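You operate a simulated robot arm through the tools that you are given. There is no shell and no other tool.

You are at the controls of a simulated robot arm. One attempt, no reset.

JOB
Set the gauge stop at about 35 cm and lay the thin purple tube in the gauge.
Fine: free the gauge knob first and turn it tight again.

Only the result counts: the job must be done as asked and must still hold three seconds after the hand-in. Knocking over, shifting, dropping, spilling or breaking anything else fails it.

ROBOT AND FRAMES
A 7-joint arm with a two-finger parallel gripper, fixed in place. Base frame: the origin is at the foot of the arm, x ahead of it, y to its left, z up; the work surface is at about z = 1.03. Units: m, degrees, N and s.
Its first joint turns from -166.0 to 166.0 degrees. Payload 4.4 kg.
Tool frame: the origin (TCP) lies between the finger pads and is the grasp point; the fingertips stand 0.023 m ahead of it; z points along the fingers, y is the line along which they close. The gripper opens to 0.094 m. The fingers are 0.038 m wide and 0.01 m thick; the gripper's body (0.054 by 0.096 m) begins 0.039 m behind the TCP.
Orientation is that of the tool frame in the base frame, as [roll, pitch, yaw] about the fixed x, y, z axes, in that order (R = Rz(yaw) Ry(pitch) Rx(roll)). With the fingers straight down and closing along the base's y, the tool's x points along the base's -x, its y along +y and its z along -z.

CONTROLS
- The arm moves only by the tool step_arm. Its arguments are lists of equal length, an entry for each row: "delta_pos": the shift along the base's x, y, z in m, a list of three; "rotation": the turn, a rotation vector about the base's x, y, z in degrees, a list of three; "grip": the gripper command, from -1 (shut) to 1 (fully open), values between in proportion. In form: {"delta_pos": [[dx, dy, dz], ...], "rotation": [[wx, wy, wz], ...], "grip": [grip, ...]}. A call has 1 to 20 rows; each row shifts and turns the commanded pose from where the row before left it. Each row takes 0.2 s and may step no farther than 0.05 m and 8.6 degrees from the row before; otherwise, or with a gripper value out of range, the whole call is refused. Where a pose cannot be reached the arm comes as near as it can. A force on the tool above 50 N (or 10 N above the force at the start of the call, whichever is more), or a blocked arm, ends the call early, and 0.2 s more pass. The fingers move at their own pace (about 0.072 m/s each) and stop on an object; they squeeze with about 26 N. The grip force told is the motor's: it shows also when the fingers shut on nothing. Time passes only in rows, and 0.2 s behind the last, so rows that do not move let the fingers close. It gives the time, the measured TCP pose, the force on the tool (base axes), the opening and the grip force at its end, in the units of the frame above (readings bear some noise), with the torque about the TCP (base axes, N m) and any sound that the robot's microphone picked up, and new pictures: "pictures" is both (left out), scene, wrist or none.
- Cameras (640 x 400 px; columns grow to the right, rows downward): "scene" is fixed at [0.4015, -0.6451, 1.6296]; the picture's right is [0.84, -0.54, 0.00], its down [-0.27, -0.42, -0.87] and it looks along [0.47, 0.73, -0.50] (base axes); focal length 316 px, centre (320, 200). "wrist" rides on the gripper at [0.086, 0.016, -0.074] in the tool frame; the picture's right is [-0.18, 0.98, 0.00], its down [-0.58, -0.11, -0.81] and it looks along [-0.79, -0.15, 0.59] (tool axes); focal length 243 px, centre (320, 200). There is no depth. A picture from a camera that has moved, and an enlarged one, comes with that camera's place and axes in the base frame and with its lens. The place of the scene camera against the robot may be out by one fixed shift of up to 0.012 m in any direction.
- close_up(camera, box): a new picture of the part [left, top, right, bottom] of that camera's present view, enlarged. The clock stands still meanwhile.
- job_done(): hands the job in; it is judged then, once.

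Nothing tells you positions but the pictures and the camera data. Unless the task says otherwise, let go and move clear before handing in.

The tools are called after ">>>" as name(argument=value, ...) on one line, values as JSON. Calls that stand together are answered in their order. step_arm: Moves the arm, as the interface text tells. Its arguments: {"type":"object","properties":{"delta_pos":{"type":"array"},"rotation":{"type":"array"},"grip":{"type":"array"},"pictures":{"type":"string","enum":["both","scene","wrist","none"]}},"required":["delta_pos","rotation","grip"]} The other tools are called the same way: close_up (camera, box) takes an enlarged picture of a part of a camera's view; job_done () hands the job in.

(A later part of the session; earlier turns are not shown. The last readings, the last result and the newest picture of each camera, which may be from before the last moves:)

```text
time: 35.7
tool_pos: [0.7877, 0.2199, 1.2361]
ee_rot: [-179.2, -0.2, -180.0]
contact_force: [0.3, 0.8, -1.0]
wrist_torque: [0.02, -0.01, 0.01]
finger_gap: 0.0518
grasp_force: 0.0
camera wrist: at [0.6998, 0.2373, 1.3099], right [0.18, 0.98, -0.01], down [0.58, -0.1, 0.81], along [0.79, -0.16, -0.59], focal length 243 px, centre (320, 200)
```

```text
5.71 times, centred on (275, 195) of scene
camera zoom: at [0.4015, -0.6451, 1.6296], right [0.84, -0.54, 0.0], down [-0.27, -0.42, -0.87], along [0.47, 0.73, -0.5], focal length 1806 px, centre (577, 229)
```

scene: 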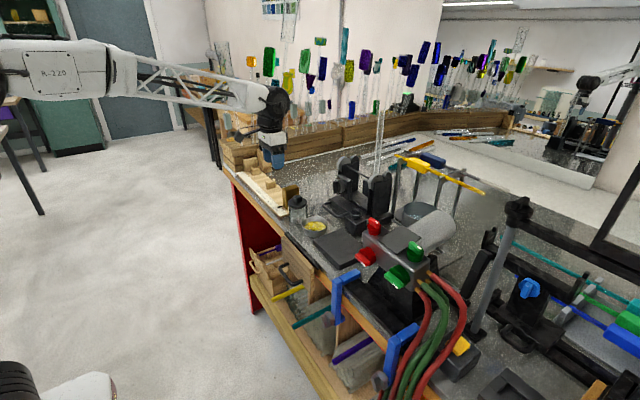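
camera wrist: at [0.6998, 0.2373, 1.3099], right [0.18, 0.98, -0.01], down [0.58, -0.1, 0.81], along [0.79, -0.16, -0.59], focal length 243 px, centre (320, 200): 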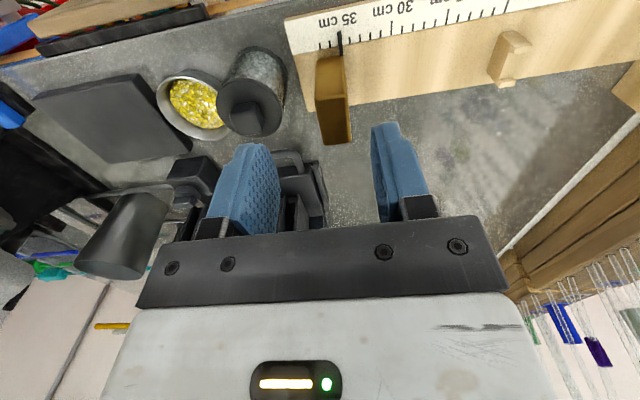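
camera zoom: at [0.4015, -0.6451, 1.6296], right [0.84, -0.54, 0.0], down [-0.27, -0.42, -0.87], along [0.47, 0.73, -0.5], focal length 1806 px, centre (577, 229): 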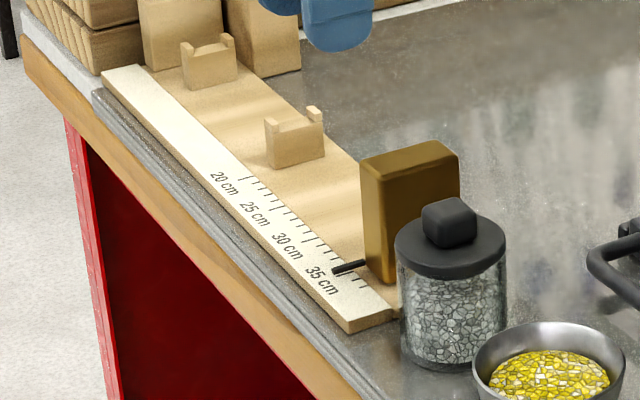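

The stop holds at 35 cm. Now I'll return to the knob using the same approach as before and tighten it, which on this knob means counter-clockwise.

>>> step_arm(delta_pos=[[-0.011, 0.0225, 0.0149], [-0.011, 0.0225, 0.0149], [-0.011, 0.0225, 0.0149], [-0.011, 0.0225, 0.0149], [-0.011, 0.0225, 0.0149], [-0.011, 0.0225, 0.0149], [-0.011, 0.0225, 0.0149], [-0.011, 0.0225, 0.0149], [0, 0, 0], [0, 0, 0], [0, 0, 0], [0, 0, 0], [0, 0, 0], [0, 0, 0], [0.0313, 0.0189, -0.0222], [0.0313, 0.0189, -0.0222], [0.0313, 0.0189, -0.0222], [0.0313, 0.0189, -0.0222], [0.0313, 0.0189, -0.0222]], rotation=[[0, 0, 7.5], [0, 0, 7.5], [0, 0, 7.5], [0, 0, 7.5], [0, 0, 7.5], [0, 0, 7.5], [0, 0, 7.5], [0, 0, 7.5], [6.41, -3.7, 0], [6.41, -3.7, 0], [6.41, -3.7, 0], [6.41, -3.7, 0], [6.41, -3.7, 0], [6.41, -3.7, 0], [0, 0, 0], [0, 0, 0], [0, 0, 0], [0, 0, 0], [0, 0, 0]], grip=[0.08, 0.08, 0.08, 0.08, 0.08, 0.08, 0.08, 0.08, 0.08, 0.08, 0.08, 0.08, 0.08, 0.08, 0.08, 0.08, 0.08, 0.08, 0.08], pictures="wrist")

>>> close_up(camera="wrist", box=[240, 0, 400, 120])

```text
time: 39.7
tool_pos: [0.86, 0.4957, 1.2463]
ee_rot: [-179.2, 44.5, -119.9]
contact_force: [-0.9, -0.1, 0.6]
wrist_torque: [-0.01, 0.02, 0.0]
finger_gap: 0.0508
grasp_force: 0.0
camera wrist: at [0.7877, 0.4053, 1.2387], right [-0.78, 0.61, 0.12], down [0.01, -0.18, 0.98], along [0.62, 0.77, 0.13], focal length 243 px, centre (320, 200)
```

wrist: 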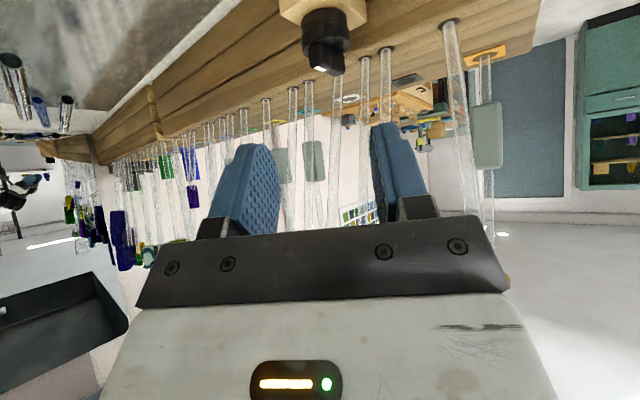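

```text
3.33 times, centred on (320, 60) of wrist
camera zoom: at [0.7877, 0.4053, 1.2387], right [-0.78, 0.61, 0.12], down [0.01, -0.18, 0.98], along [0.62, 0.77, 0.13], focal length 809 px, centre (320, 667)
```

zoom: 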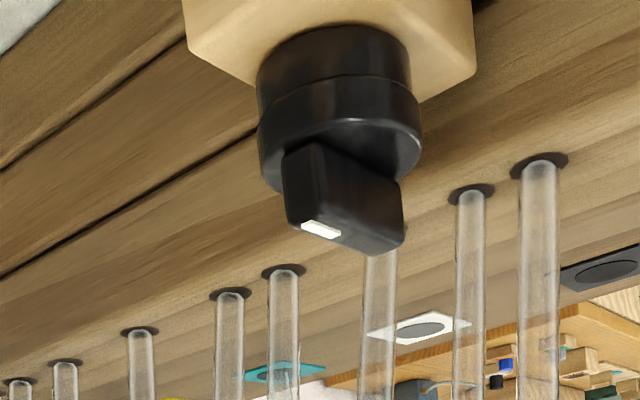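

>>> step_arm(delta_pos=[[0.0092, 0.0181, -0.0211], [0.0092, 0.0181, -0.0211], [0.0092, 0.0181, -0.0211], [0.0092, 0.0181, -0.0211], [0, 0, 0], [0, 0, 0], [0, 0, 0], [0.0009, -0.0004, 0], [0.0009, -0.0003, 0], [0.0009, -0.0002, 0], [0.001, 0, 0], [0.001, 0.0001, 0]], rotation=[[0, 0, 0], [0, 0, 0], [0, 0, 0], [0, 0, 0], [0, 0, 0], [0, 0, 0], [0, 0, 0], [0, 0, 8], [0, 0, 8], [0, 0, 8], [0, 0, 8], [0, 0, 8]], grip=[0.08, 0.08, 0.08, 0.08, -1, -1, -1, -1, -1, -1, -1, -1], pictures="wrist")

>>> close_up(camera="wrist", box=[270, 90, 370, 210])

```text
time: 41.8
tool_pos: [0.8992, 0.5684, 1.1587]
ee_rot: [-179.0, 44.5, -103.1]
contact_force: [27.3, 9.4, -4.3]
wrist_torque: [0.57, -0.43, -0.17]
finger_gap: 0.0375
grasp_force: 44.9
stopped in row 10: the force on the tool passed its limit at 53 N (the readings are from after the stop); the commanded pose is now the measured one
camera wrist: at [0.8551, 0.4607, 1.1521], right [-0.92, 0.36, 0.12], down [0.06, -0.17, 0.98], along [0.38, 0.92, 0.13], focal length 243 px, centre (320, 200)
```

wrist: 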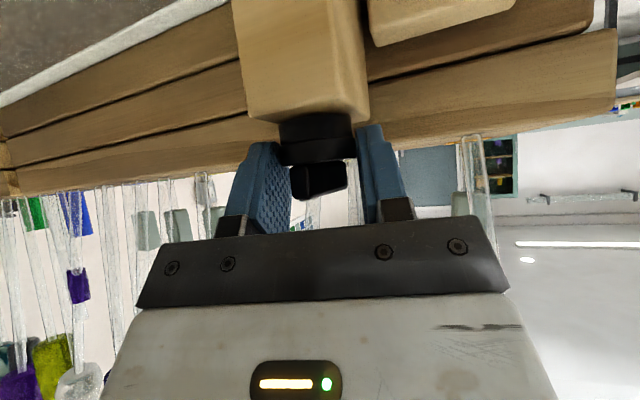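

```text
3.33 times, centred on (320, 150) of wrist
camera zoom: at [0.8551, 0.4607, 1.1521], right [-0.92, 0.36, 0.12], down [0.06, -0.17, 0.98], along [0.38, 0.92, 0.13], focal length 809 px, centre (320, 367)
```

zoom: 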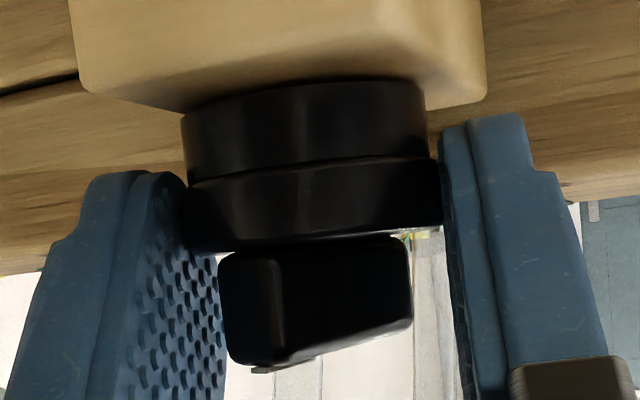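

The force limit tripped on sideways load, not torque. I'll relieve it with a small shift and carry on the counter-clockwise turn.

>>> step_arm(delta_pos=[[0.0015, 0.0003, 0.001], [0, 0, 0.001], [0.001, 0, 0], [0.001, 0.0001, 0], [0.001, 0.0001, 0]], rotation=[[0, 0, 0], [0, 0, 0], [0, 0, 7.5], [0, 0, 7.5], [0, 0, 7.5]], grip=[-1, -1, -1, -1, -1], pictures="wrist")

>>> close_up(camera="wrist", box=[270, 90, 370, 210])

```text
time: 42.7
tool_pos: [0.8996, 0.5683, 1.1617]
ee_rot: [-179.4, 44.3, -91.9]
contact_force: [-10.0, -5.1, 2.5]
wrist_torque: [-0.49, 0.73, 0.05]
finger_gap: 0.0373
grasp_force: 45.0
stopped in row 4: the force on the tool passed its limit at 57 N (the readings are from after the stop); the commanded pose is now the measured one
camera wrist: at [0.8786, 0.4542, 1.1527], right [-0.98, 0.17, 0.12], down [0.09, -0.15, 0.98], along [0.19, 0.97, 0.13], focal length 243 px, centre (320, 200)
```

wrist: 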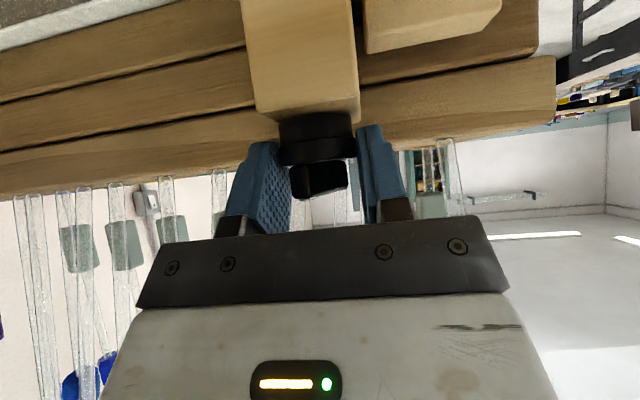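

```text
3.33 times, centred on (320, 150) of wrist
camera zoom: at [0.8786, 0.4542, 1.1527], right [-0.98, 0.17, 0.12], down [0.09, -0.15, 0.98], along [0.19, 0.97, 0.13], focal length 809 px, centre (320, 367)
```

zoom: 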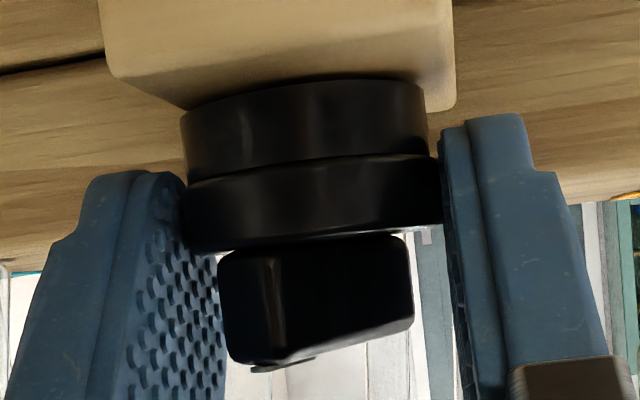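

The rib is turning with the hand. I'll keep going in smaller steps to keep the forces low.

>>> step_arm(delta_pos=[[-0.0005, 0, 0], [0.0005, 0, 0], [0.0005, 0, 0], [0.0005, 0.0001, 0], [0, 0, 0]], rotation=[[0, 0, 0], [0, 0, 4], [0, 0, 4], [0, 0, 4], [0, 0, 0]], grip=[-1, -1, -1, -1, -1], pictures="wrist")

>>> close_up(camera="wrist", box=[270, 90, 370, 210])

```text
time: 43.9
tool_pos: [0.9011, 0.5671, 1.1607]
ee_rot: [-179.3, 44.1, -80.0]
contact_force: [2.5, -8.5, 3.4]
wrist_torque: [-0.16, 0.06, 0.0]
finger_gap: 0.0373
grasp_force: 45.1
camera wrist: at [0.9041, 0.4524, 1.1527], right [-0.99, -0.03, 0.12], down [0.12, -0.13, 0.98], along [-0.02, 0.99, 0.13], focal length 243 px, centre (320, 200)
```

wrist: 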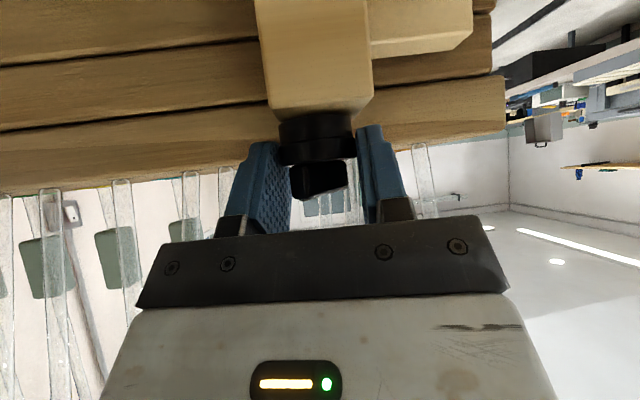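

```text
3.33 times, centred on (320, 150) of wrist
camera zoom: at [0.9041, 0.4524, 1.1527], right [-0.99, -0.03, 0.12], down [0.12, -0.13, 0.98], along [-0.02, 0.99, 0.13], focal length 809 px, centre (320, 367)
```

zoom: 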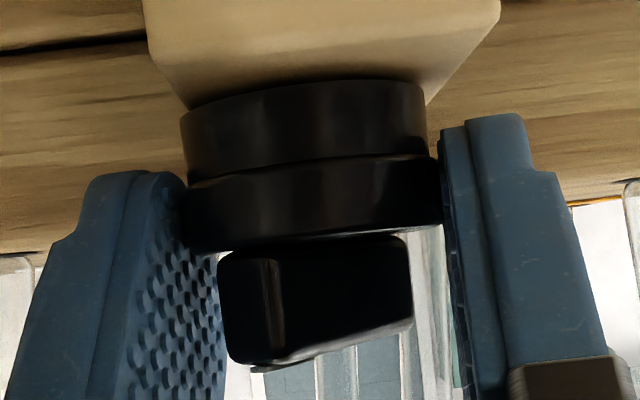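

That stroke finished cleanly. Next I'll ratchet: open, swing back to 60°, grip, and turn counter-clockwise again slowly.

>>> step_arm(delta_pos=[[0, 0, 0], [0, 0, 0], [-0.001, -0.0001, 0], [-0.001, 0, 0], [-0.0009, 0.0002, 0], [-0.0009, 0.0003, 0], [-0.0009, 0.0004, 0], [0, 0, 0], [0, 0, 0], [0, 0, 0], [0.00045, -0.0002, 0], [0.00045, -0.0002, 0], [0.00045, -0.00015, 0], [0.00045, -0.00015, 0], [0.0005, -0.0001, 0], [0.0005, -0.0001, 0], [0.0005, 0, 0], [0.0005, 0, 0], [0.0005, 0, 0], [0.0005, 0.0001, 0]], rotation=[[0, 0, 0], [0, 0, 0], [0, 0, -8], [0, 0, -8], [0, 0, -8], [0, 0, -8], [0, 0, -8], [0, 0, 0], [0, 0, 0], [0, 0, 0], [0, 0, 4], [0, 0, 4], [0, 0, 4], [0, 0, 4], [0, 0, 4], [0, 0, 4], [0, 0, 4], [0, 0, 4], [0, 0, 4], [0, 0, 4]], grip=[0.08, 0.08, 0.08, 0.08, 0.08, 0.08, 0.08, -1, -1, -1, -1, -1, -1, -1, -1, -1, -1, -1, -1, -1], pictures="wrist")

>>> close_up(camera="wrist", box=[270, 90, 370, 210])

```text
time: 48.1
tool_pos: [0.9017, 0.5677, 1.1607]
ee_rot: [-179.4, 44.3, -79.9]
contact_force: [-31.5, -17.8, 6.6]
wrist_torque: [-0.31, 1.14, 0.21]
finger_gap: 0.0374
grasp_force: 45.1
camera wrist: at [0.9043, 0.4524, 1.1528], right [-0.99, -0.03, 0.12], down [0.12, -0.13, 0.98], along [-0.02, 0.99, 0.13], focal length 243 px, centre (320, 200)
```

wrist: 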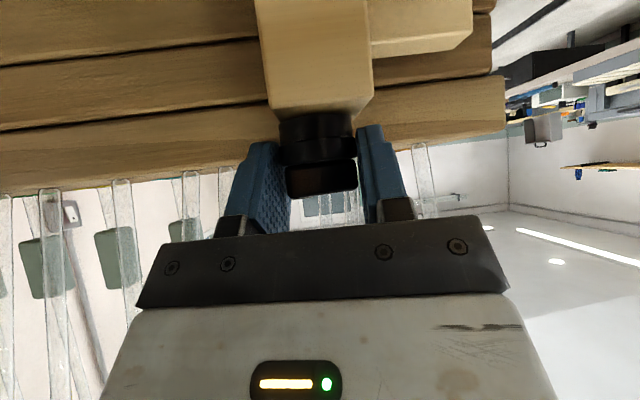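

```text
3.33 times, centred on (320, 150) of wrist
camera zoom: at [0.9043, 0.4524, 1.1528], right [-0.99, -0.03, 0.12], down [0.12, -0.13, 0.98], along [-0.02, 0.99, 0.13], focal length 809 px, centre (320, 367)
```

zoom: 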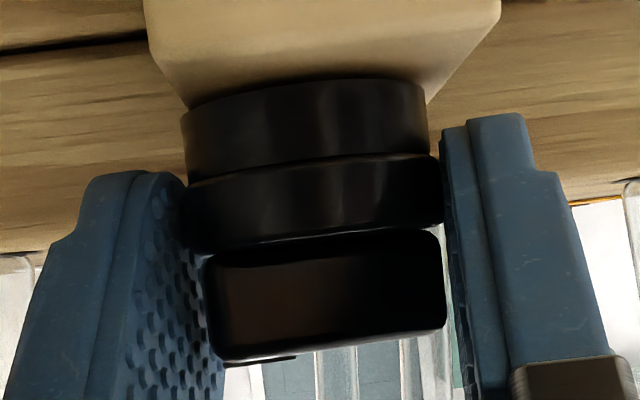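

The rib looks broadside again, so it's back near its original angle. One more short counter-clockwise stroke will tell me whether it's firmly against the tight end.

>>> step_arm(delta_pos=[[0, 0, 0], [0, 0, 0], [-0.0015, -0.0003, 0], [-0.001, 0, 0], [-0.0009, 0.0002, 0], [-0.0009, 0.0003, 0], [0, 0, 0], [0, 0, 0], [0, 0, 0], [0.00045, -0.00015, 0], [0.00045, -0.00015, 0], [0.0005, -0.0001, 0], [0.0005, -0.0001, 0], [0.0005, 0, 0], [0.0005, 0, 0], [0.0005, 0, 0]], rotation=[[0, 0, 0], [0, 0, 0], [0, 0, -8], [0, 0, -8], [0, 0, -8], [0, 0, -8], [0, 0, 0], [0, 0, 0], [0, 0, 0], [0, 0, 4], [0, 0, 4], [0, 0, 4], [0, 0, 4], [0, 0, 4], [0, 0, 4], [0, 0, 4]], grip=[0.08, 0.08, 0.08, 0.08, 0.08, 0.08, -1, -1, -1, -1, -1, -1, -1, -1, -1, -1], pictures="wrist")

>>> close_up(camera="wrist", box=[270, 90, 370, 210])

```text
time: 51.5
tool_pos: [0.9006, 0.5683, 1.1596]
ee_rot: [-179.3, 44.3, -83.9]
contact_force: [-7.2, 5.1, 5.2]
wrist_torque: [0.21, 0.48, -0.58]
finger_gap: 0.0377
grasp_force: 45.2
camera wrist: at [0.8956, 0.4527, 1.1524], right [-0.99, 0.04, 0.12], down [0.11, -0.14, 0.98], along [0.05, 0.99, 0.13], focal length 243 px, centre (320, 200)
```

wrist: 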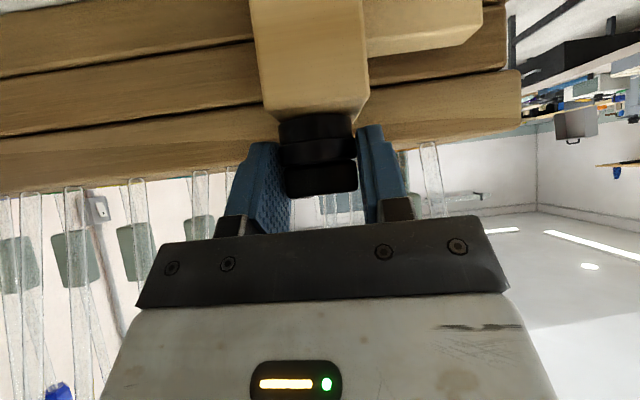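

```text
3.33 times, centred on (320, 150) of wrist
camera zoom: at [0.8956, 0.4527, 1.1524], right [-0.99, 0.04, 0.12], down [0.11, -0.14, 0.98], along [0.05, 0.99, 0.13], focal length 809 px, centre (320, 367)
```

zoom: 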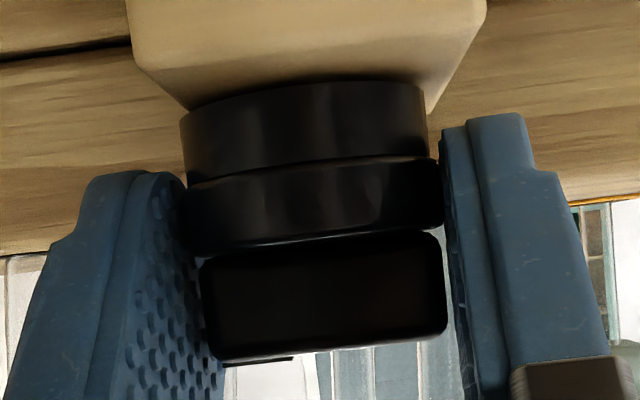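

There is −0.58 N·m of resistance again with the rib back at its starting angle, so the knob is tight. I'll open, back off and check the mark and the stop.

>>> step_arm(delta_pos=[[0, 0, 0], [0, 0, 0], [0.002, -0.021, 0.0215], [0.002, -0.021, 0.0215], [0.002, -0.021, 0.0215], [0, -0.025, 0.03], [-0.03, -0.02, 0.03], [-0.03, -0.02, 0.03]], rotation=[[0, 0, 0], [0, 0, 0], [0, 0, 0], [0, 0, 0], [0, 0, 0], [0, 0, 0], [0, 0, 0], [0, 0, 0]], grip=[0.08, 0.08, 0.08, 0.08, 0.08, 0.08, 0.08, 0.08])

>>> close_up(camera="scene", box=[250, 130, 280, 155])

>>> close_up(camera="scene", box=[245, 160, 305, 230])

```text
time: 53.3
tool_pos: [0.8476, 0.4406, 1.312]
ee_rot: [-179.5, 44.3, -84.1]
contact_force: [0.4, 0.0, -0.4]
wrist_torque: [0.02, -0.02, 0.0]
finger_gap: 0.0505
grasp_force: 0.0
camera wrist: at [0.8419, 0.3249, 1.3044], right [-0.99, 0.04, 0.12], down [0.12, -0.13, 0.98], along [0.05, 0.99, 0.13], focal length 243 px, centre (320, 200)
```

scene: 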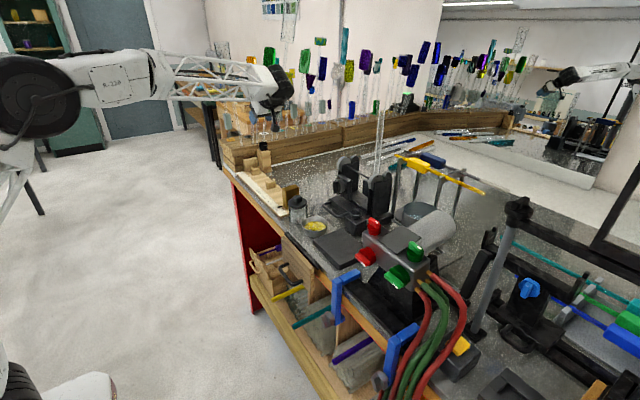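
wrist: 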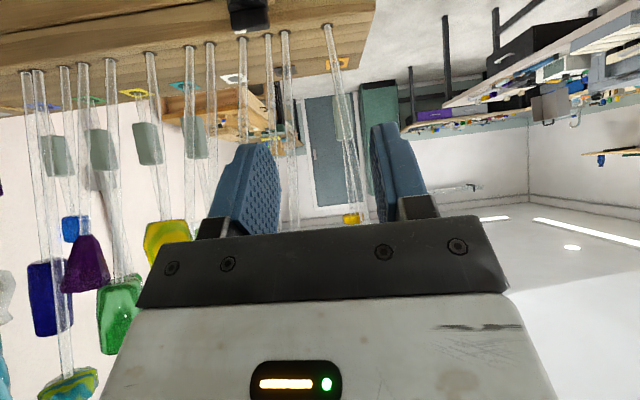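

```text
16.00 times, centred on (265, 142) of scene
camera zoom: at [0.4015, -0.6451, 1.6296], right [0.84, -0.54, 0.0], down [-0.27, -0.42, -0.87], along [0.47, 0.73, -0.5], focal length 5058 px, centre (1200, 1120)
```

zoom: 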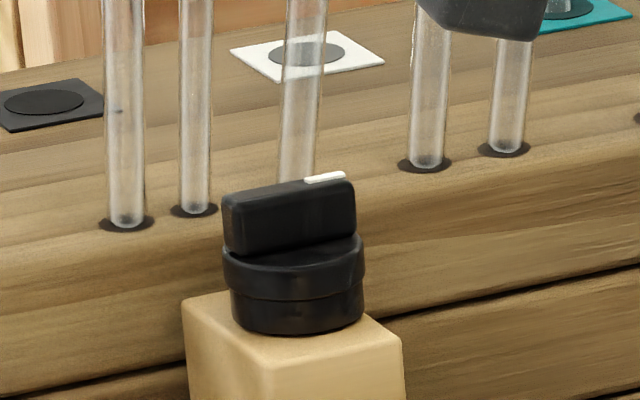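

```text
5.71 times, centred on (275, 195) of scene
camera zoom: at [0.4015, -0.6451, 1.6296], right [0.84, -0.54, 0.0], down [-0.27, -0.42, -0.87], along [0.47, 0.73, -0.5], focal length 1806 px, centre (577, 229)
```

zoom: 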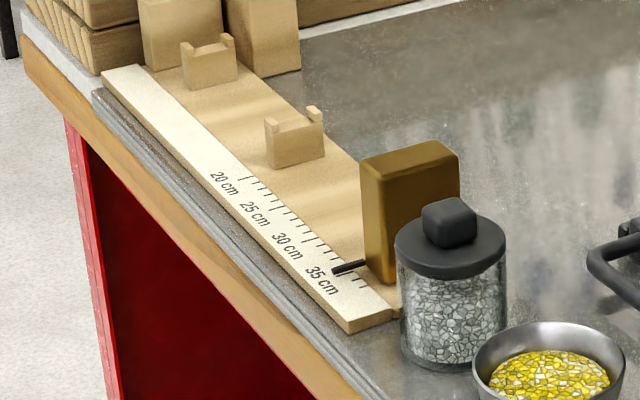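

The knob is back at its original tight position and the stop still reads 35 cm. Now for the tube: triangulation puts the purple tube's near end at about (0.845, −0.056, 0.49), lying along x on a shelf under the bench. I'll bring the arm round in front of the bench to look.

>>> step_arm(delta_pos=[[-0.03, -0.02, 0.01], [-0.03, -0.02, 0.01], [-0.03, -0.02, 0.01], [-0.03, -0.02, 0.01], [-0.03, -0.02, 0.01], [-0.03, -0.02, 0.01], [-0.018, -0.026, -0.01], [-0.018, -0.026, -0.01], [-0.018, -0.026, -0.01], [-0.018, -0.026, -0.01], [-0.018, -0.026, -0.01], [-0.018, -0.026, -0.01], [-0.018, -0.026, -0.01], [-0.018, -0.026, -0.01], [-0.018, -0.026, -0.01], [-0.018, -0.026, -0.01], [-0.018, -0.026, -0.01], [-0.018, -0.026, -0.01]], rotation=[[-7.34, -0.77, 0], [-7.34, -0.77, 0], [-7.34, -0.77, 0], [-7.34, -0.77, 0], [-7.34, -0.77, 0], [-7.34, -0.77, 0], [0, 0, -8], [0, 0, -8], [0, 0, -8], [0, 0, -8], [0, 0, -8], [0, 0, -8], [0, 0, -8], [0, 0, -8], [0, 0, -8], [0, 0, -8], [0, 0, -8], [0, 0, -8]], grip=[0.08, 0.08, 0.08, 0.08, 0.08, 0.08, 0.08, 0.08, 0.08, 0.08, 0.08, 0.08, 0.08, 0.08, 0.08, 0.08, 0.08, 0.08])

>>> close_up(camera="wrist", box=[160, 0, 480, 200])

```text
time: 57.1
tool_pos: [0.4481, 0.0062, 1.2524]
ee_rot: [-179.2, 0.0, 179.9]
contact_force: [-0.4, -0.9, 0.0]
wrist_torque: [-0.01, -0.01, 0.03]
finger_gap: 0.0509
grasp_force: 0.0
camera wrist: at [0.3627, 0.0235, 1.3276], right [0.19, 0.98, -0.01], down [0.58, -0.1, 0.81], along [0.79, -0.16, -0.59], focal length 243 px, centre (320, 200)
```

scene: 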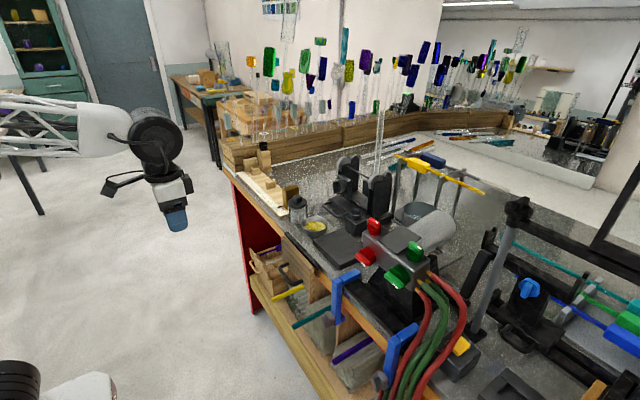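
wrist: 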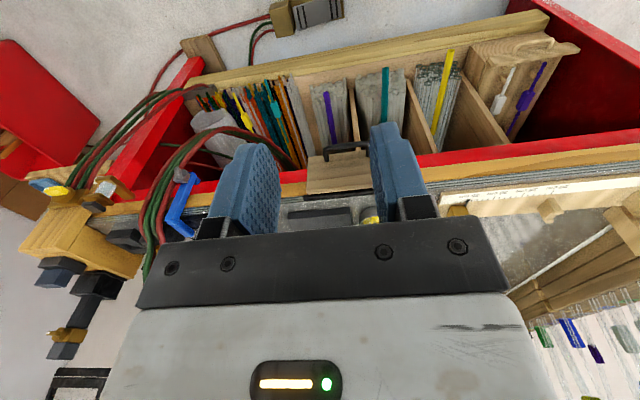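

```text
2.00 times, centred on (320, 100) of wrist
camera zoom: at [0.3627, 0.0235, 1.3276], right [0.19, 0.98, -0.01], down [0.58, -0.1, 0.81], along [0.79, -0.16, -0.59], focal length 485 px, centre (320, 400)
```

zoom: 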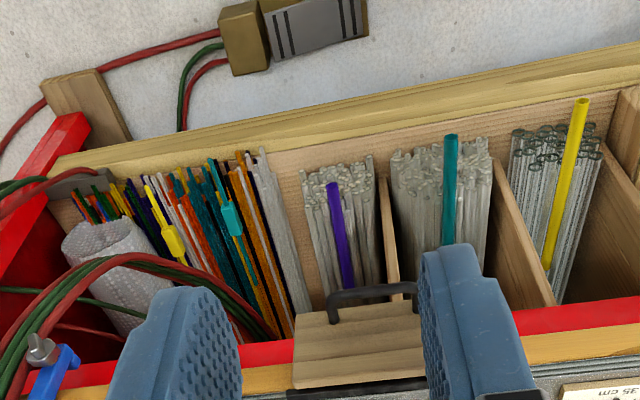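

The near end is confirmed at about (0.838, −0.056, 0.49). I'll descend in front of the bench for a closer look at the bin and the clearances.

>>> step_arm(delta_pos=[[-0.005, -0.01, -0.045], [-0.005, -0.01, -0.045], [-0.005, -0.01, -0.045], [-0.005, -0.01, -0.045], [-0.005, -0.01, -0.045], [-0.005, -0.01, -0.045], [-0.005, 0, -0.045]], rotation=[[0, 0, 0], [0, 0, 0], [0, 0, 0], [0, 0, 0], [0, 0, 0], [0, 0, 0], [0, 0, 0]], grip=[0.08, 0.08, 0.08, 0.08, 0.08, 0.08, 0.08])

>>> close_up(camera="wrist", box=[200, 20, 440, 170])

```text
time: 58.7
tool_pos: [0.4159, -0.0528, 0.9402]
ee_rot: [-179.3, 0.0, 179.9]
contact_force: [-0.1, -0.2, 0.3]
wrist_torque: [-0.01, -0.01, 0.02]
finger_gap: 0.0509
grasp_force: 0.0
camera wrist: at [0.3292, -0.035, 1.0134], right [0.18, 0.98, -0.01], down [0.58, -0.1, 0.81], along [0.79, -0.16, -0.59], focal length 243 px, centre (320, 200)
```

scene: 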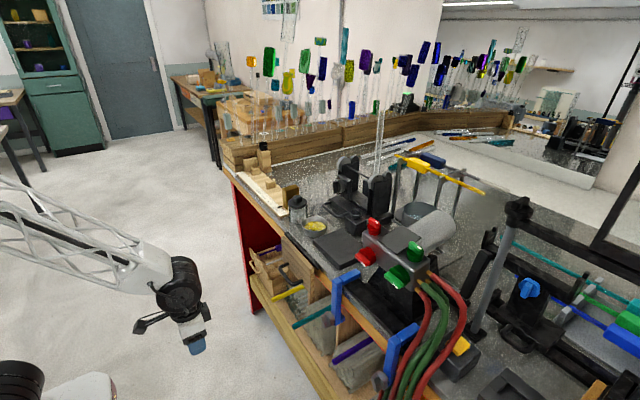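
wrist: 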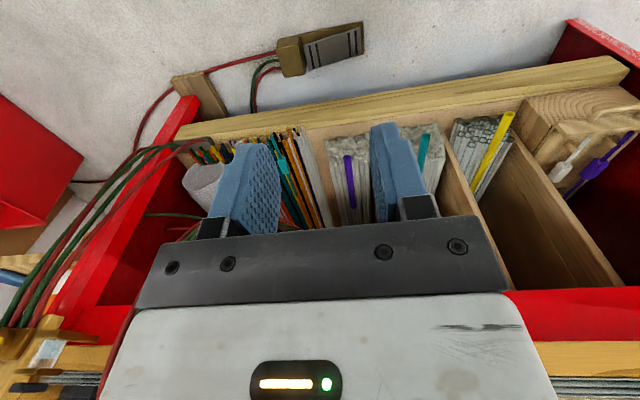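

```text
2.67 times, centred on (320, 95) of wrist
camera zoom: at [0.3292, -0.035, 1.0134], right [0.18, 0.98, -0.01], down [0.58, -0.1, 0.81], along [0.79, -0.16, -0.59], focal length 647 px, centre (320, 480)
```

zoom: 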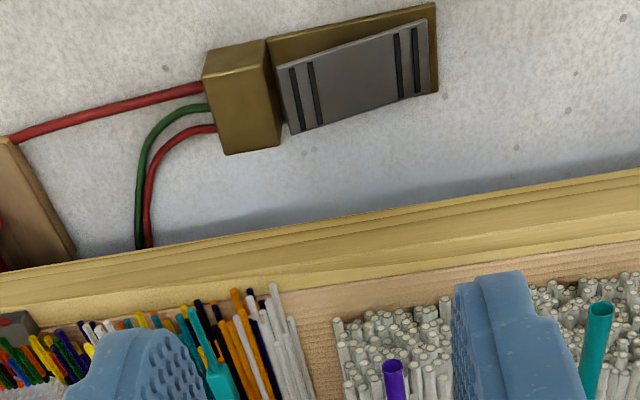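

>>> close_up(camera="wrist", box=[310, 120, 400, 230])

>>> close_up(camera="scene", box=[310, 310, 420, 390])

```text
3.64 times, centred on (355, 175) of wrist
camera zoom: at [0.3292, -0.035, 1.0134], right [0.18, 0.98, -0.01], down [0.58, -0.1, 0.81], along [0.79, -0.16, -0.59], focal length 882 px, centre (193, 291)
```

zoom: 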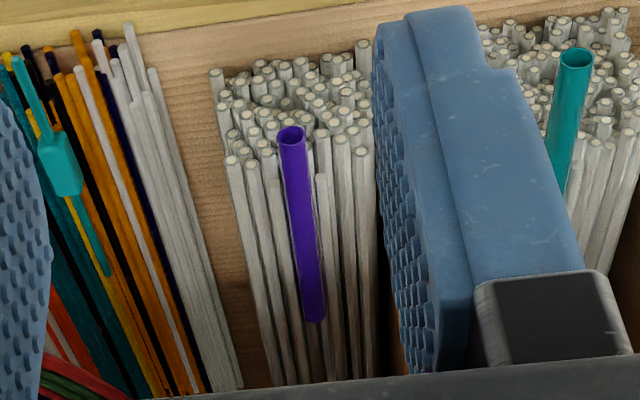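

```text
5.00 times, centred on (365, 350) of scene
camera zoom: at [0.4015, -0.6451, 1.6296], right [0.84, -0.54, 0.0], down [-0.27, -0.42, -0.87], along [0.47, 0.73, -0.5], focal length 1581 px, centre (95, -550)
```

zoom: 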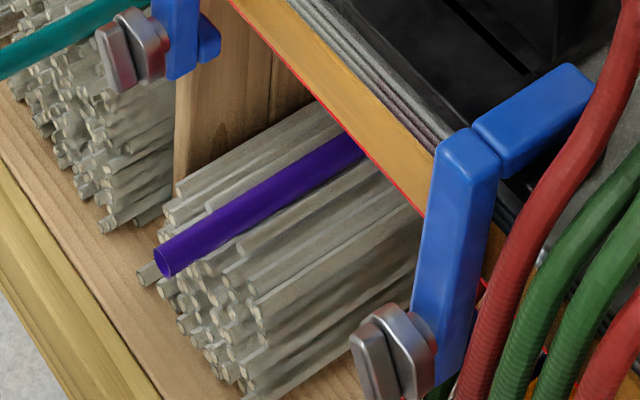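

The purple tube is about 2 cm in diameter and 27 cm long, lying on top of the clear rods from x ≈ 0.84 to 1.11 at z ≈ 0.485. I'll lower in front of the shelf with the tool vertical and look at the clearances under the bench edge.

>>> step_arm(delta_pos=[[0.01, -0.001, -0.045], [0.01, -0.001, -0.045], [0.01, -0.001, -0.045], [0.01, -0.001, -0.045], [0.02, -0.001, -0.045], [0.02, -0.001, -0.045], [0.02, 0, -0.04], [0.04, 0, -0.02], [0.04, 0, 0], [0.04, 0, 0]], rotation=[[0, 0, 0], [0, 0, 0], [0, 0, 0], [0, 0, 0], [0, 0, 0], [0, 0, 0], [0, 0, 0], [0, 0, 0], [0, 0, 0], [0, 0, 0]], grip=[0.3, 0.3, 0.3, 0.3, 0.3, 0.3, 0.3, 0.3, 0.3, 0.3])

>>> close_up(camera="wrist", box=[220, 30, 420, 190])

>>> close_up(camera="scene", box=[200, 250, 400, 400])

```text
time: 60.9
tool_pos: [0.6374, -0.0592, 0.6116]
ee_rot: [-179.4, 0.0, 180.0]
contact_force: [-0.4, 0.1, -0.1]
wrist_torque: [0.04, 0.0, 0.02]
finger_gap: 0.0612
grasp_force: 0.1
camera wrist: at [0.5498, -0.0422, 0.6855], right [0.18, 0.98, -0.01], down [0.58, -0.1, 0.81], along [0.79, -0.16, -0.59], focal length 243 px, centre (320, 200)
```

scene: 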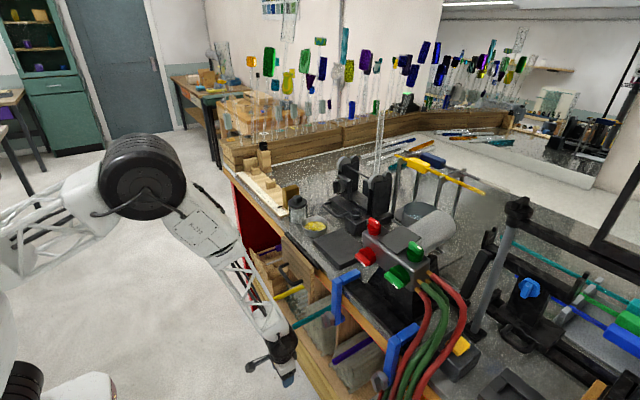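
wrist: 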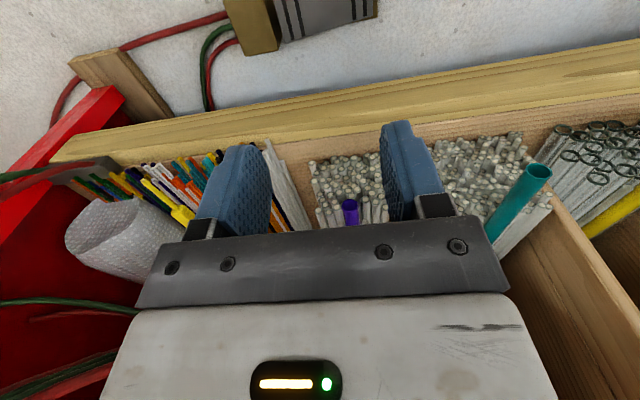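

```text
2.50 times, centred on (320, 110) of wrist
camera zoom: at [0.5498, -0.0422, 0.6855], right [0.18, 0.98, -0.01], down [0.58, -0.1, 0.81], along [0.79, -0.16, -0.59], focal length 606 px, centre (320, 425)
```

zoom: 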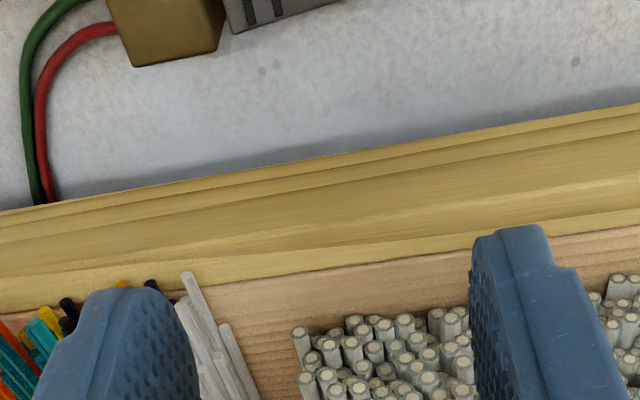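

```text
2.67 times, centred on (300, 325) of scene
camera zoom: at [0.4015, -0.6451, 1.6296], right [0.84, -0.54, 0.0], down [-0.27, -0.42, -0.87], along [0.47, 0.73, -0.5], focal length 843 px, centre (373, -133)
```

zoom: 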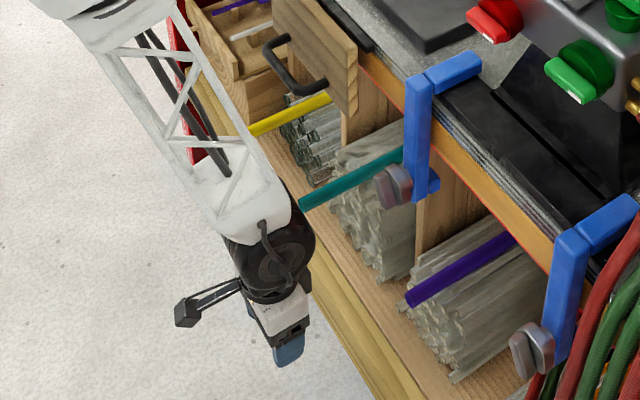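

With a vertical tool the forearm would meet the bench edge, and with the tool tilted the camera bracket would hang below it. I'd rather have the camera on top, so I'll back off and test turning the tool −180° about its axis.

>>> step_arm(delta_pos=[[-0.04, 0, 0.02], [-0.04, 0, 0.02], [-0.02, 0, 0], [0, 0, 0], [0, 0, 0], [0, 0, 0], [0, 0, 0], [0, 0, 0], [0, 0, 0], [0, 0, 0], [0, 0, 0], [0, 0, 0]], rotation=[[0, 0, 0], [0, 0, 0], [0, 0, -8.5], [0, 0, -8.5], [0, 0, -8.5], [0, 0, -8.5], [0, 0, -8.5], [0, 0, -8.5], [0, 0, -8.5], [0, 0, -8.5], [0, 0, -8.5], [0, 0, -8.5]], grip=[0.3, 0.3, 0.3, 0.3, 0.3, 0.3, 0.3, 0.3, 0.3, 0.3, 0.3, 0.3], pictures="scene")

```text
time: 63.5
tool_pos: [0.5347, -0.0577, 0.6488]
ee_rot: [-179.4, 0.0, 94.8]
contact_force: [0.8, 0.3, 0.2]
wrist_torque: [-0.04, 0.0, 0.03]
finger_gap: 0.0609
grasp_force: 0.0
```

scene: 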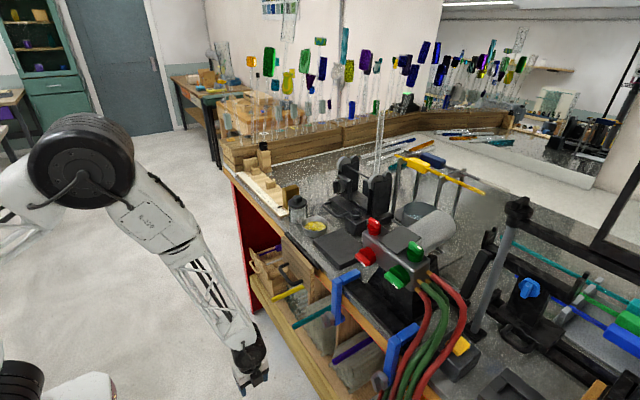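

Halfway turned with no trouble. I'll continue.

>>> step_arm(delta_pos=[[0, 0, 0], [0, 0, 0], [0, 0, 0], [0, 0, 0], [0, 0, 0], [0, 0, 0], [0, 0, 0], [0, 0, 0], [0, 0, 0], [0, 0, 0], [0, 0, 0], [0, 0, 0]], rotation=[[0, 0, -7.9], [0, 0, -7.9], [0, 0, -7.9], [0, 0, -7.9], [0, 0, -7.9], [0, 0, -7.9], [0, 0, -7.9], [0, 0, -7.9], [0, 0, -7.9], [0, 0, -7.9], [0, 0, -7.9], [0, 0, -7.9]], grip=[0.3, 0.3, 0.3, 0.3, 0.3, 0.3, 0.3, 0.3, 0.3, 0.3, 0.3, 0.3])

```text
time: 66.1
tool_pos: [0.5349, -0.0587, 0.6489]
ee_rot: [-179.3, -0.2, 0.1]
contact_force: [0.2, -0.4, -0.2]
wrist_torque: [-0.01, -0.01, 0.01]
finger_gap: 0.061
grasp_force: 0.0
camera wrist: at [0.6215, -0.0753, 0.7232], right [-0.18, -0.98, -0.01], down [-0.58, 0.1, 0.81], along [-0.79, 0.15, -0.59], focal length 243 px, centre (320, 200)
```

scene: 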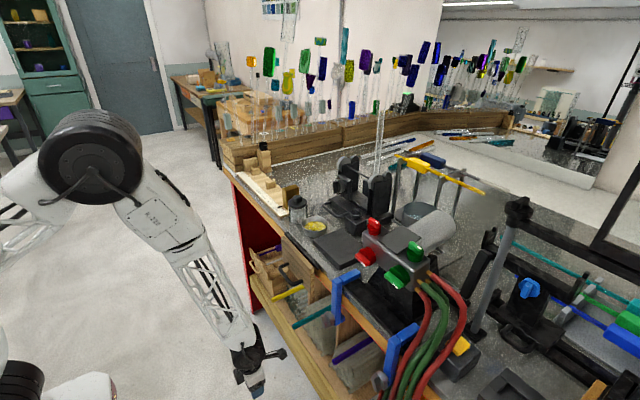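
wrist: 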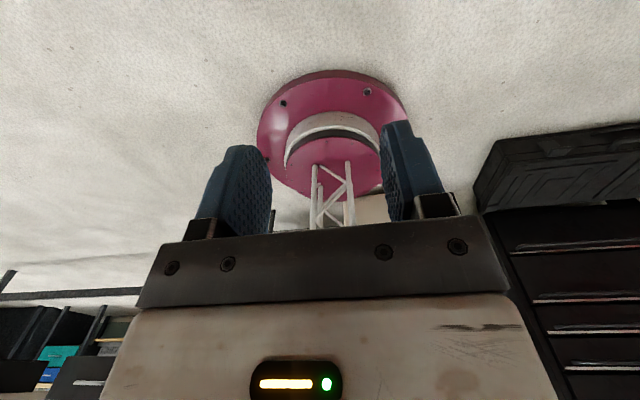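

The flip works and the camera is now on the bench side. I'll tilt the tool 45° forward so the camera looks down from above, then move up to the bin.

>>> step_arm(delta_pos=[[0, 0, 0], [0, 0, 0], [0, 0, 0], [0, 0, 0], [0, 0, 0], [0, 0, 0], [0.04, 0, -0.01], [0.04, 0, -0.01], [0.04, 0, -0.01], [0.04, 0, -0.01], [0.04, 0, -0.01]], rotation=[[0, -7.5, 0], [0, -7.5, 0], [0, -7.5, 0], [0, -7.5, 0], [0, -7.5, 0], [0, -7.5, 0], [0, 0, 0], [0, 0, 0], [0, 0, 0], [0, 0, 0], [0, 0, 0]], grip=[0.3, 0.3, 0.3, 0.3, 0.3, 0.3, 0.3, 0.3, 0.3, 0.3, 0.3])

>>> close_up(camera="wrist", box=[200, 60, 440, 220])

>>> close_up(camera="scene", box=[200, 220, 420, 400])

```text
time: 68.5
tool_pos: [0.7361, -0.0588, 0.5999]
ee_rot: [-178.9, -42.1, 0.2]
contact_force: [-0.1, 1.3, -0.2]
wrist_torque: [-0.06, -0.01, 0.01]
finger_gap: 0.0613
grasp_force: 0.1
out of reach, approached as far as the arm can: row 4, 5, 6
camera wrist: at [0.7501, -0.0766, 0.7124], right [-0.12, -0.98, -0.14], down [-0.97, 0.09, 0.21], along [-0.19, 0.16, -0.97], focal length 243 px, centre (320, 200)
```

scene: 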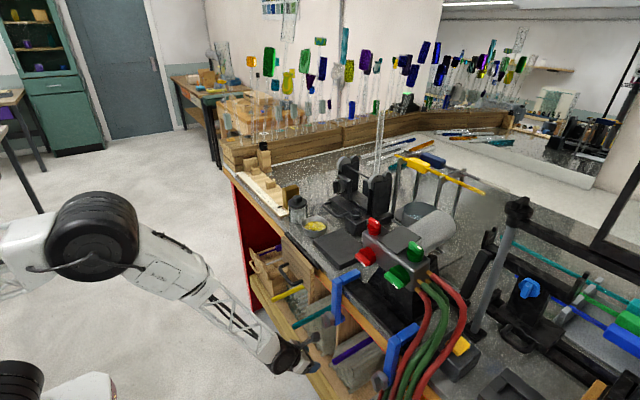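
wrist: 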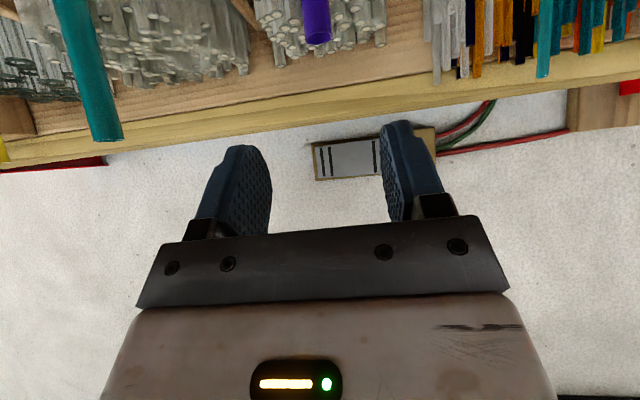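

```text
2.50 times, centred on (320, 140) of wrist
camera zoom: at [0.7501, -0.0766, 0.7124], right [-0.12, -0.98, -0.14], down [-0.97, 0.09, 0.21], along [-0.19, 0.16, -0.97], focal length 606 px, centre (320, 350)
```

zoom: 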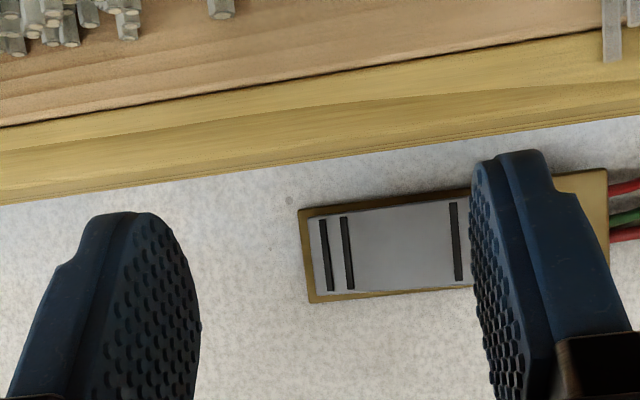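

```text
2.22 times, centred on (310, 310) of scene
camera zoom: at [0.4015, -0.6451, 1.6296], right [0.84, -0.54, 0.0], down [-0.27, -0.42, -0.87], along [0.47, 0.73, -0.5], focal length 702 px, centre (342, -44)
```

zoom: 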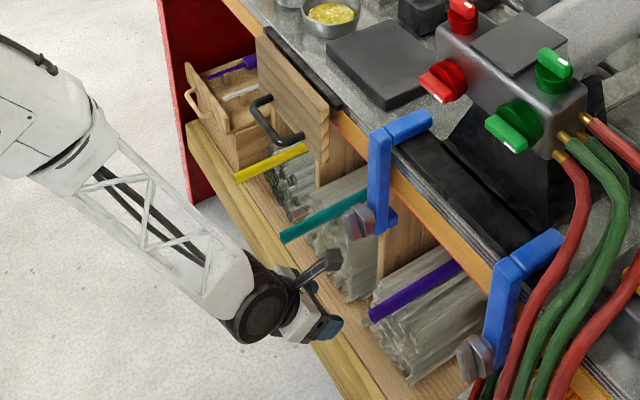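

The purple tube's near end shows at the top of the wrist view, at about (0.842, −0.056, 0.481). I'll zoom to measure its diameter and see its neighbours.

>>> close_up(camera="wrist", box=[230, 0, 410, 80])

>>> close_up(camera="scene", box=[320, 325, 380, 375])

```text
3.56 times, centred on (320, 40) of wrist
camera zoom: at [0.7501, -0.0766, 0.7124], right [-0.12, -0.98, -0.14], down [-0.97, 0.09, 0.21], along [-0.19, 0.16, -0.97], focal length 863 px, centre (320, 769)
```

zoom: 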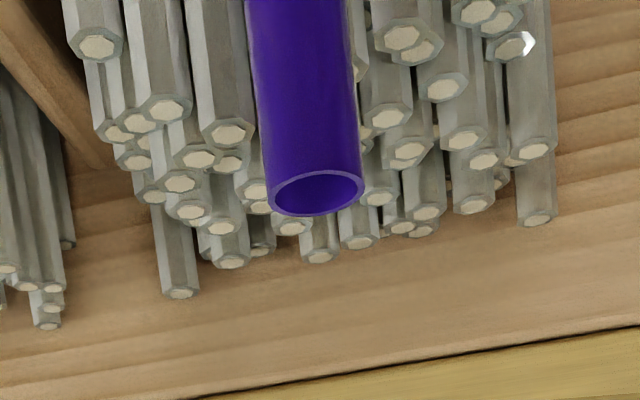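

```text
8.00 times, centred on (350, 350) of scene
camera zoom: at [0.4015, -0.6451, 1.6296], right [0.84, -0.54, 0.0], down [-0.27, -0.42, -0.87], along [0.47, 0.73, -0.5], focal length 2529 px, centre (80, -1000)
```

zoom: 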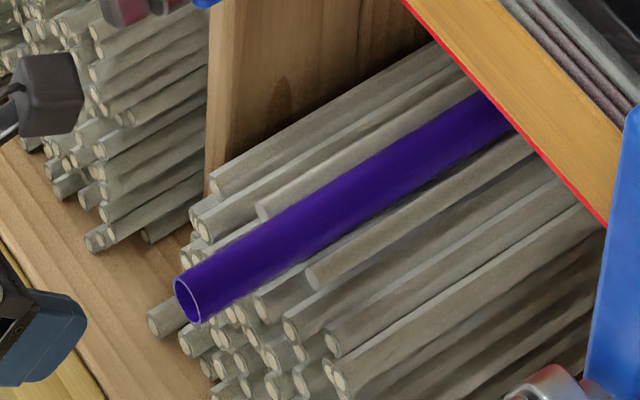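

The tube is about 22 mm thick, runs exactly along x at y ≈ −0.055, and stands above its neighbours. I'll move in above it.

>>> step_arm(delta_pos=[[0.03, 0.001, -0.008], [0.03, 0.001, -0.008], [0.03, 0.001, -0.008], [0.03, 0.001, -0.008], [0.033, 0, -0.008]], rotation=[[0, 0, 0], [0, 0, 0], [0, 0, 0], [0, 0, 0], [0, 0, 0]], grip=[-0.05, -0.05, -0.05, -0.05, -0.05])

>>> close_up(camera="wrist", box=[200, 60, 440, 220])

>>> close_up(camera="scene", box=[260, 240, 400, 400])

```text
time: 69.7
tool_pos: [0.8892, -0.0557, 0.5594]
ee_rot: [-179.2, -42.1, 0.4]
contact_force: [0.1, -0.2, 0.4]
wrist_torque: [0.0, 0.03, 0.0]
finger_gap: 0.0448
grasp_force: 0.0
camera wrist: at [0.9031, -0.0734, 0.6712], right [-0.12, -0.98, -0.14], down [-0.97, 0.09, 0.21], along [-0.19, 0.16, -0.97], focal length 243 px, centre (320, 200)
```

scene: 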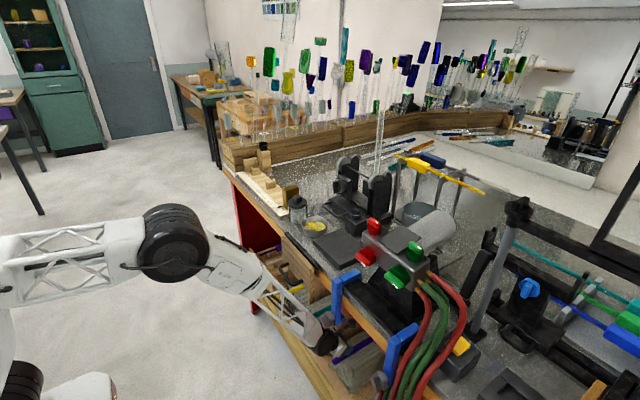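
wrist: 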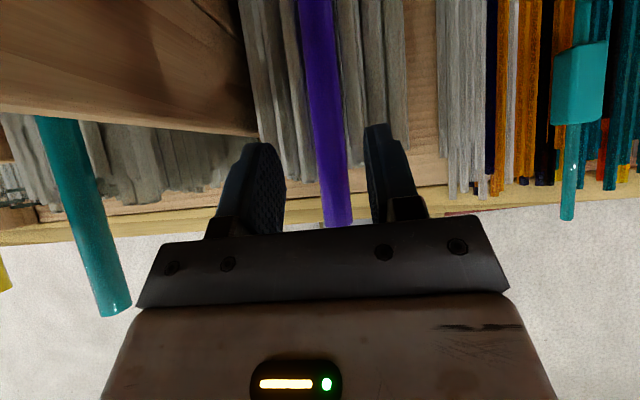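

```text
2.50 times, centred on (320, 140) of wrist
camera zoom: at [0.9031, -0.0734, 0.6712], right [-0.12, -0.98, -0.14], down [-0.97, 0.09, 0.21], along [-0.19, 0.16, -0.97], focal length 606 px, centre (320, 350)
```

zoom: 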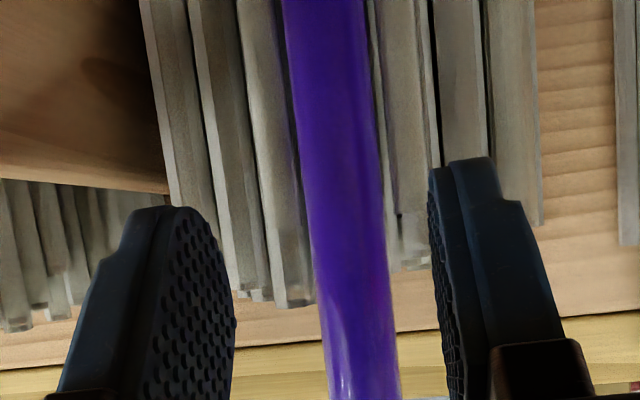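

```text
2.50 times, centred on (330, 320) of scene
camera zoom: at [0.4015, -0.6451, 1.6296], right [0.84, -0.54, 0.0], down [-0.27, -0.42, -0.87], along [0.47, 0.73, -0.5], focal length 790 px, centre (295, -100)
```

zoom: 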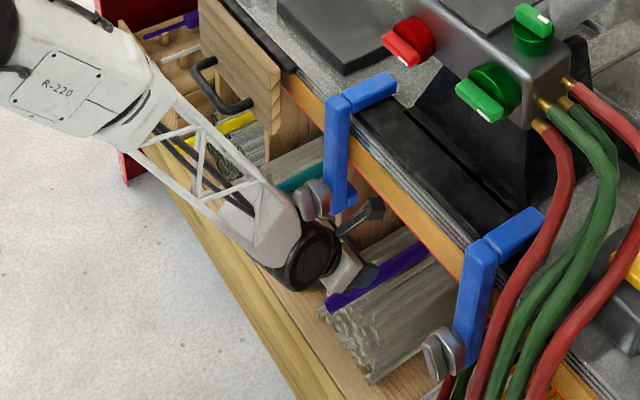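

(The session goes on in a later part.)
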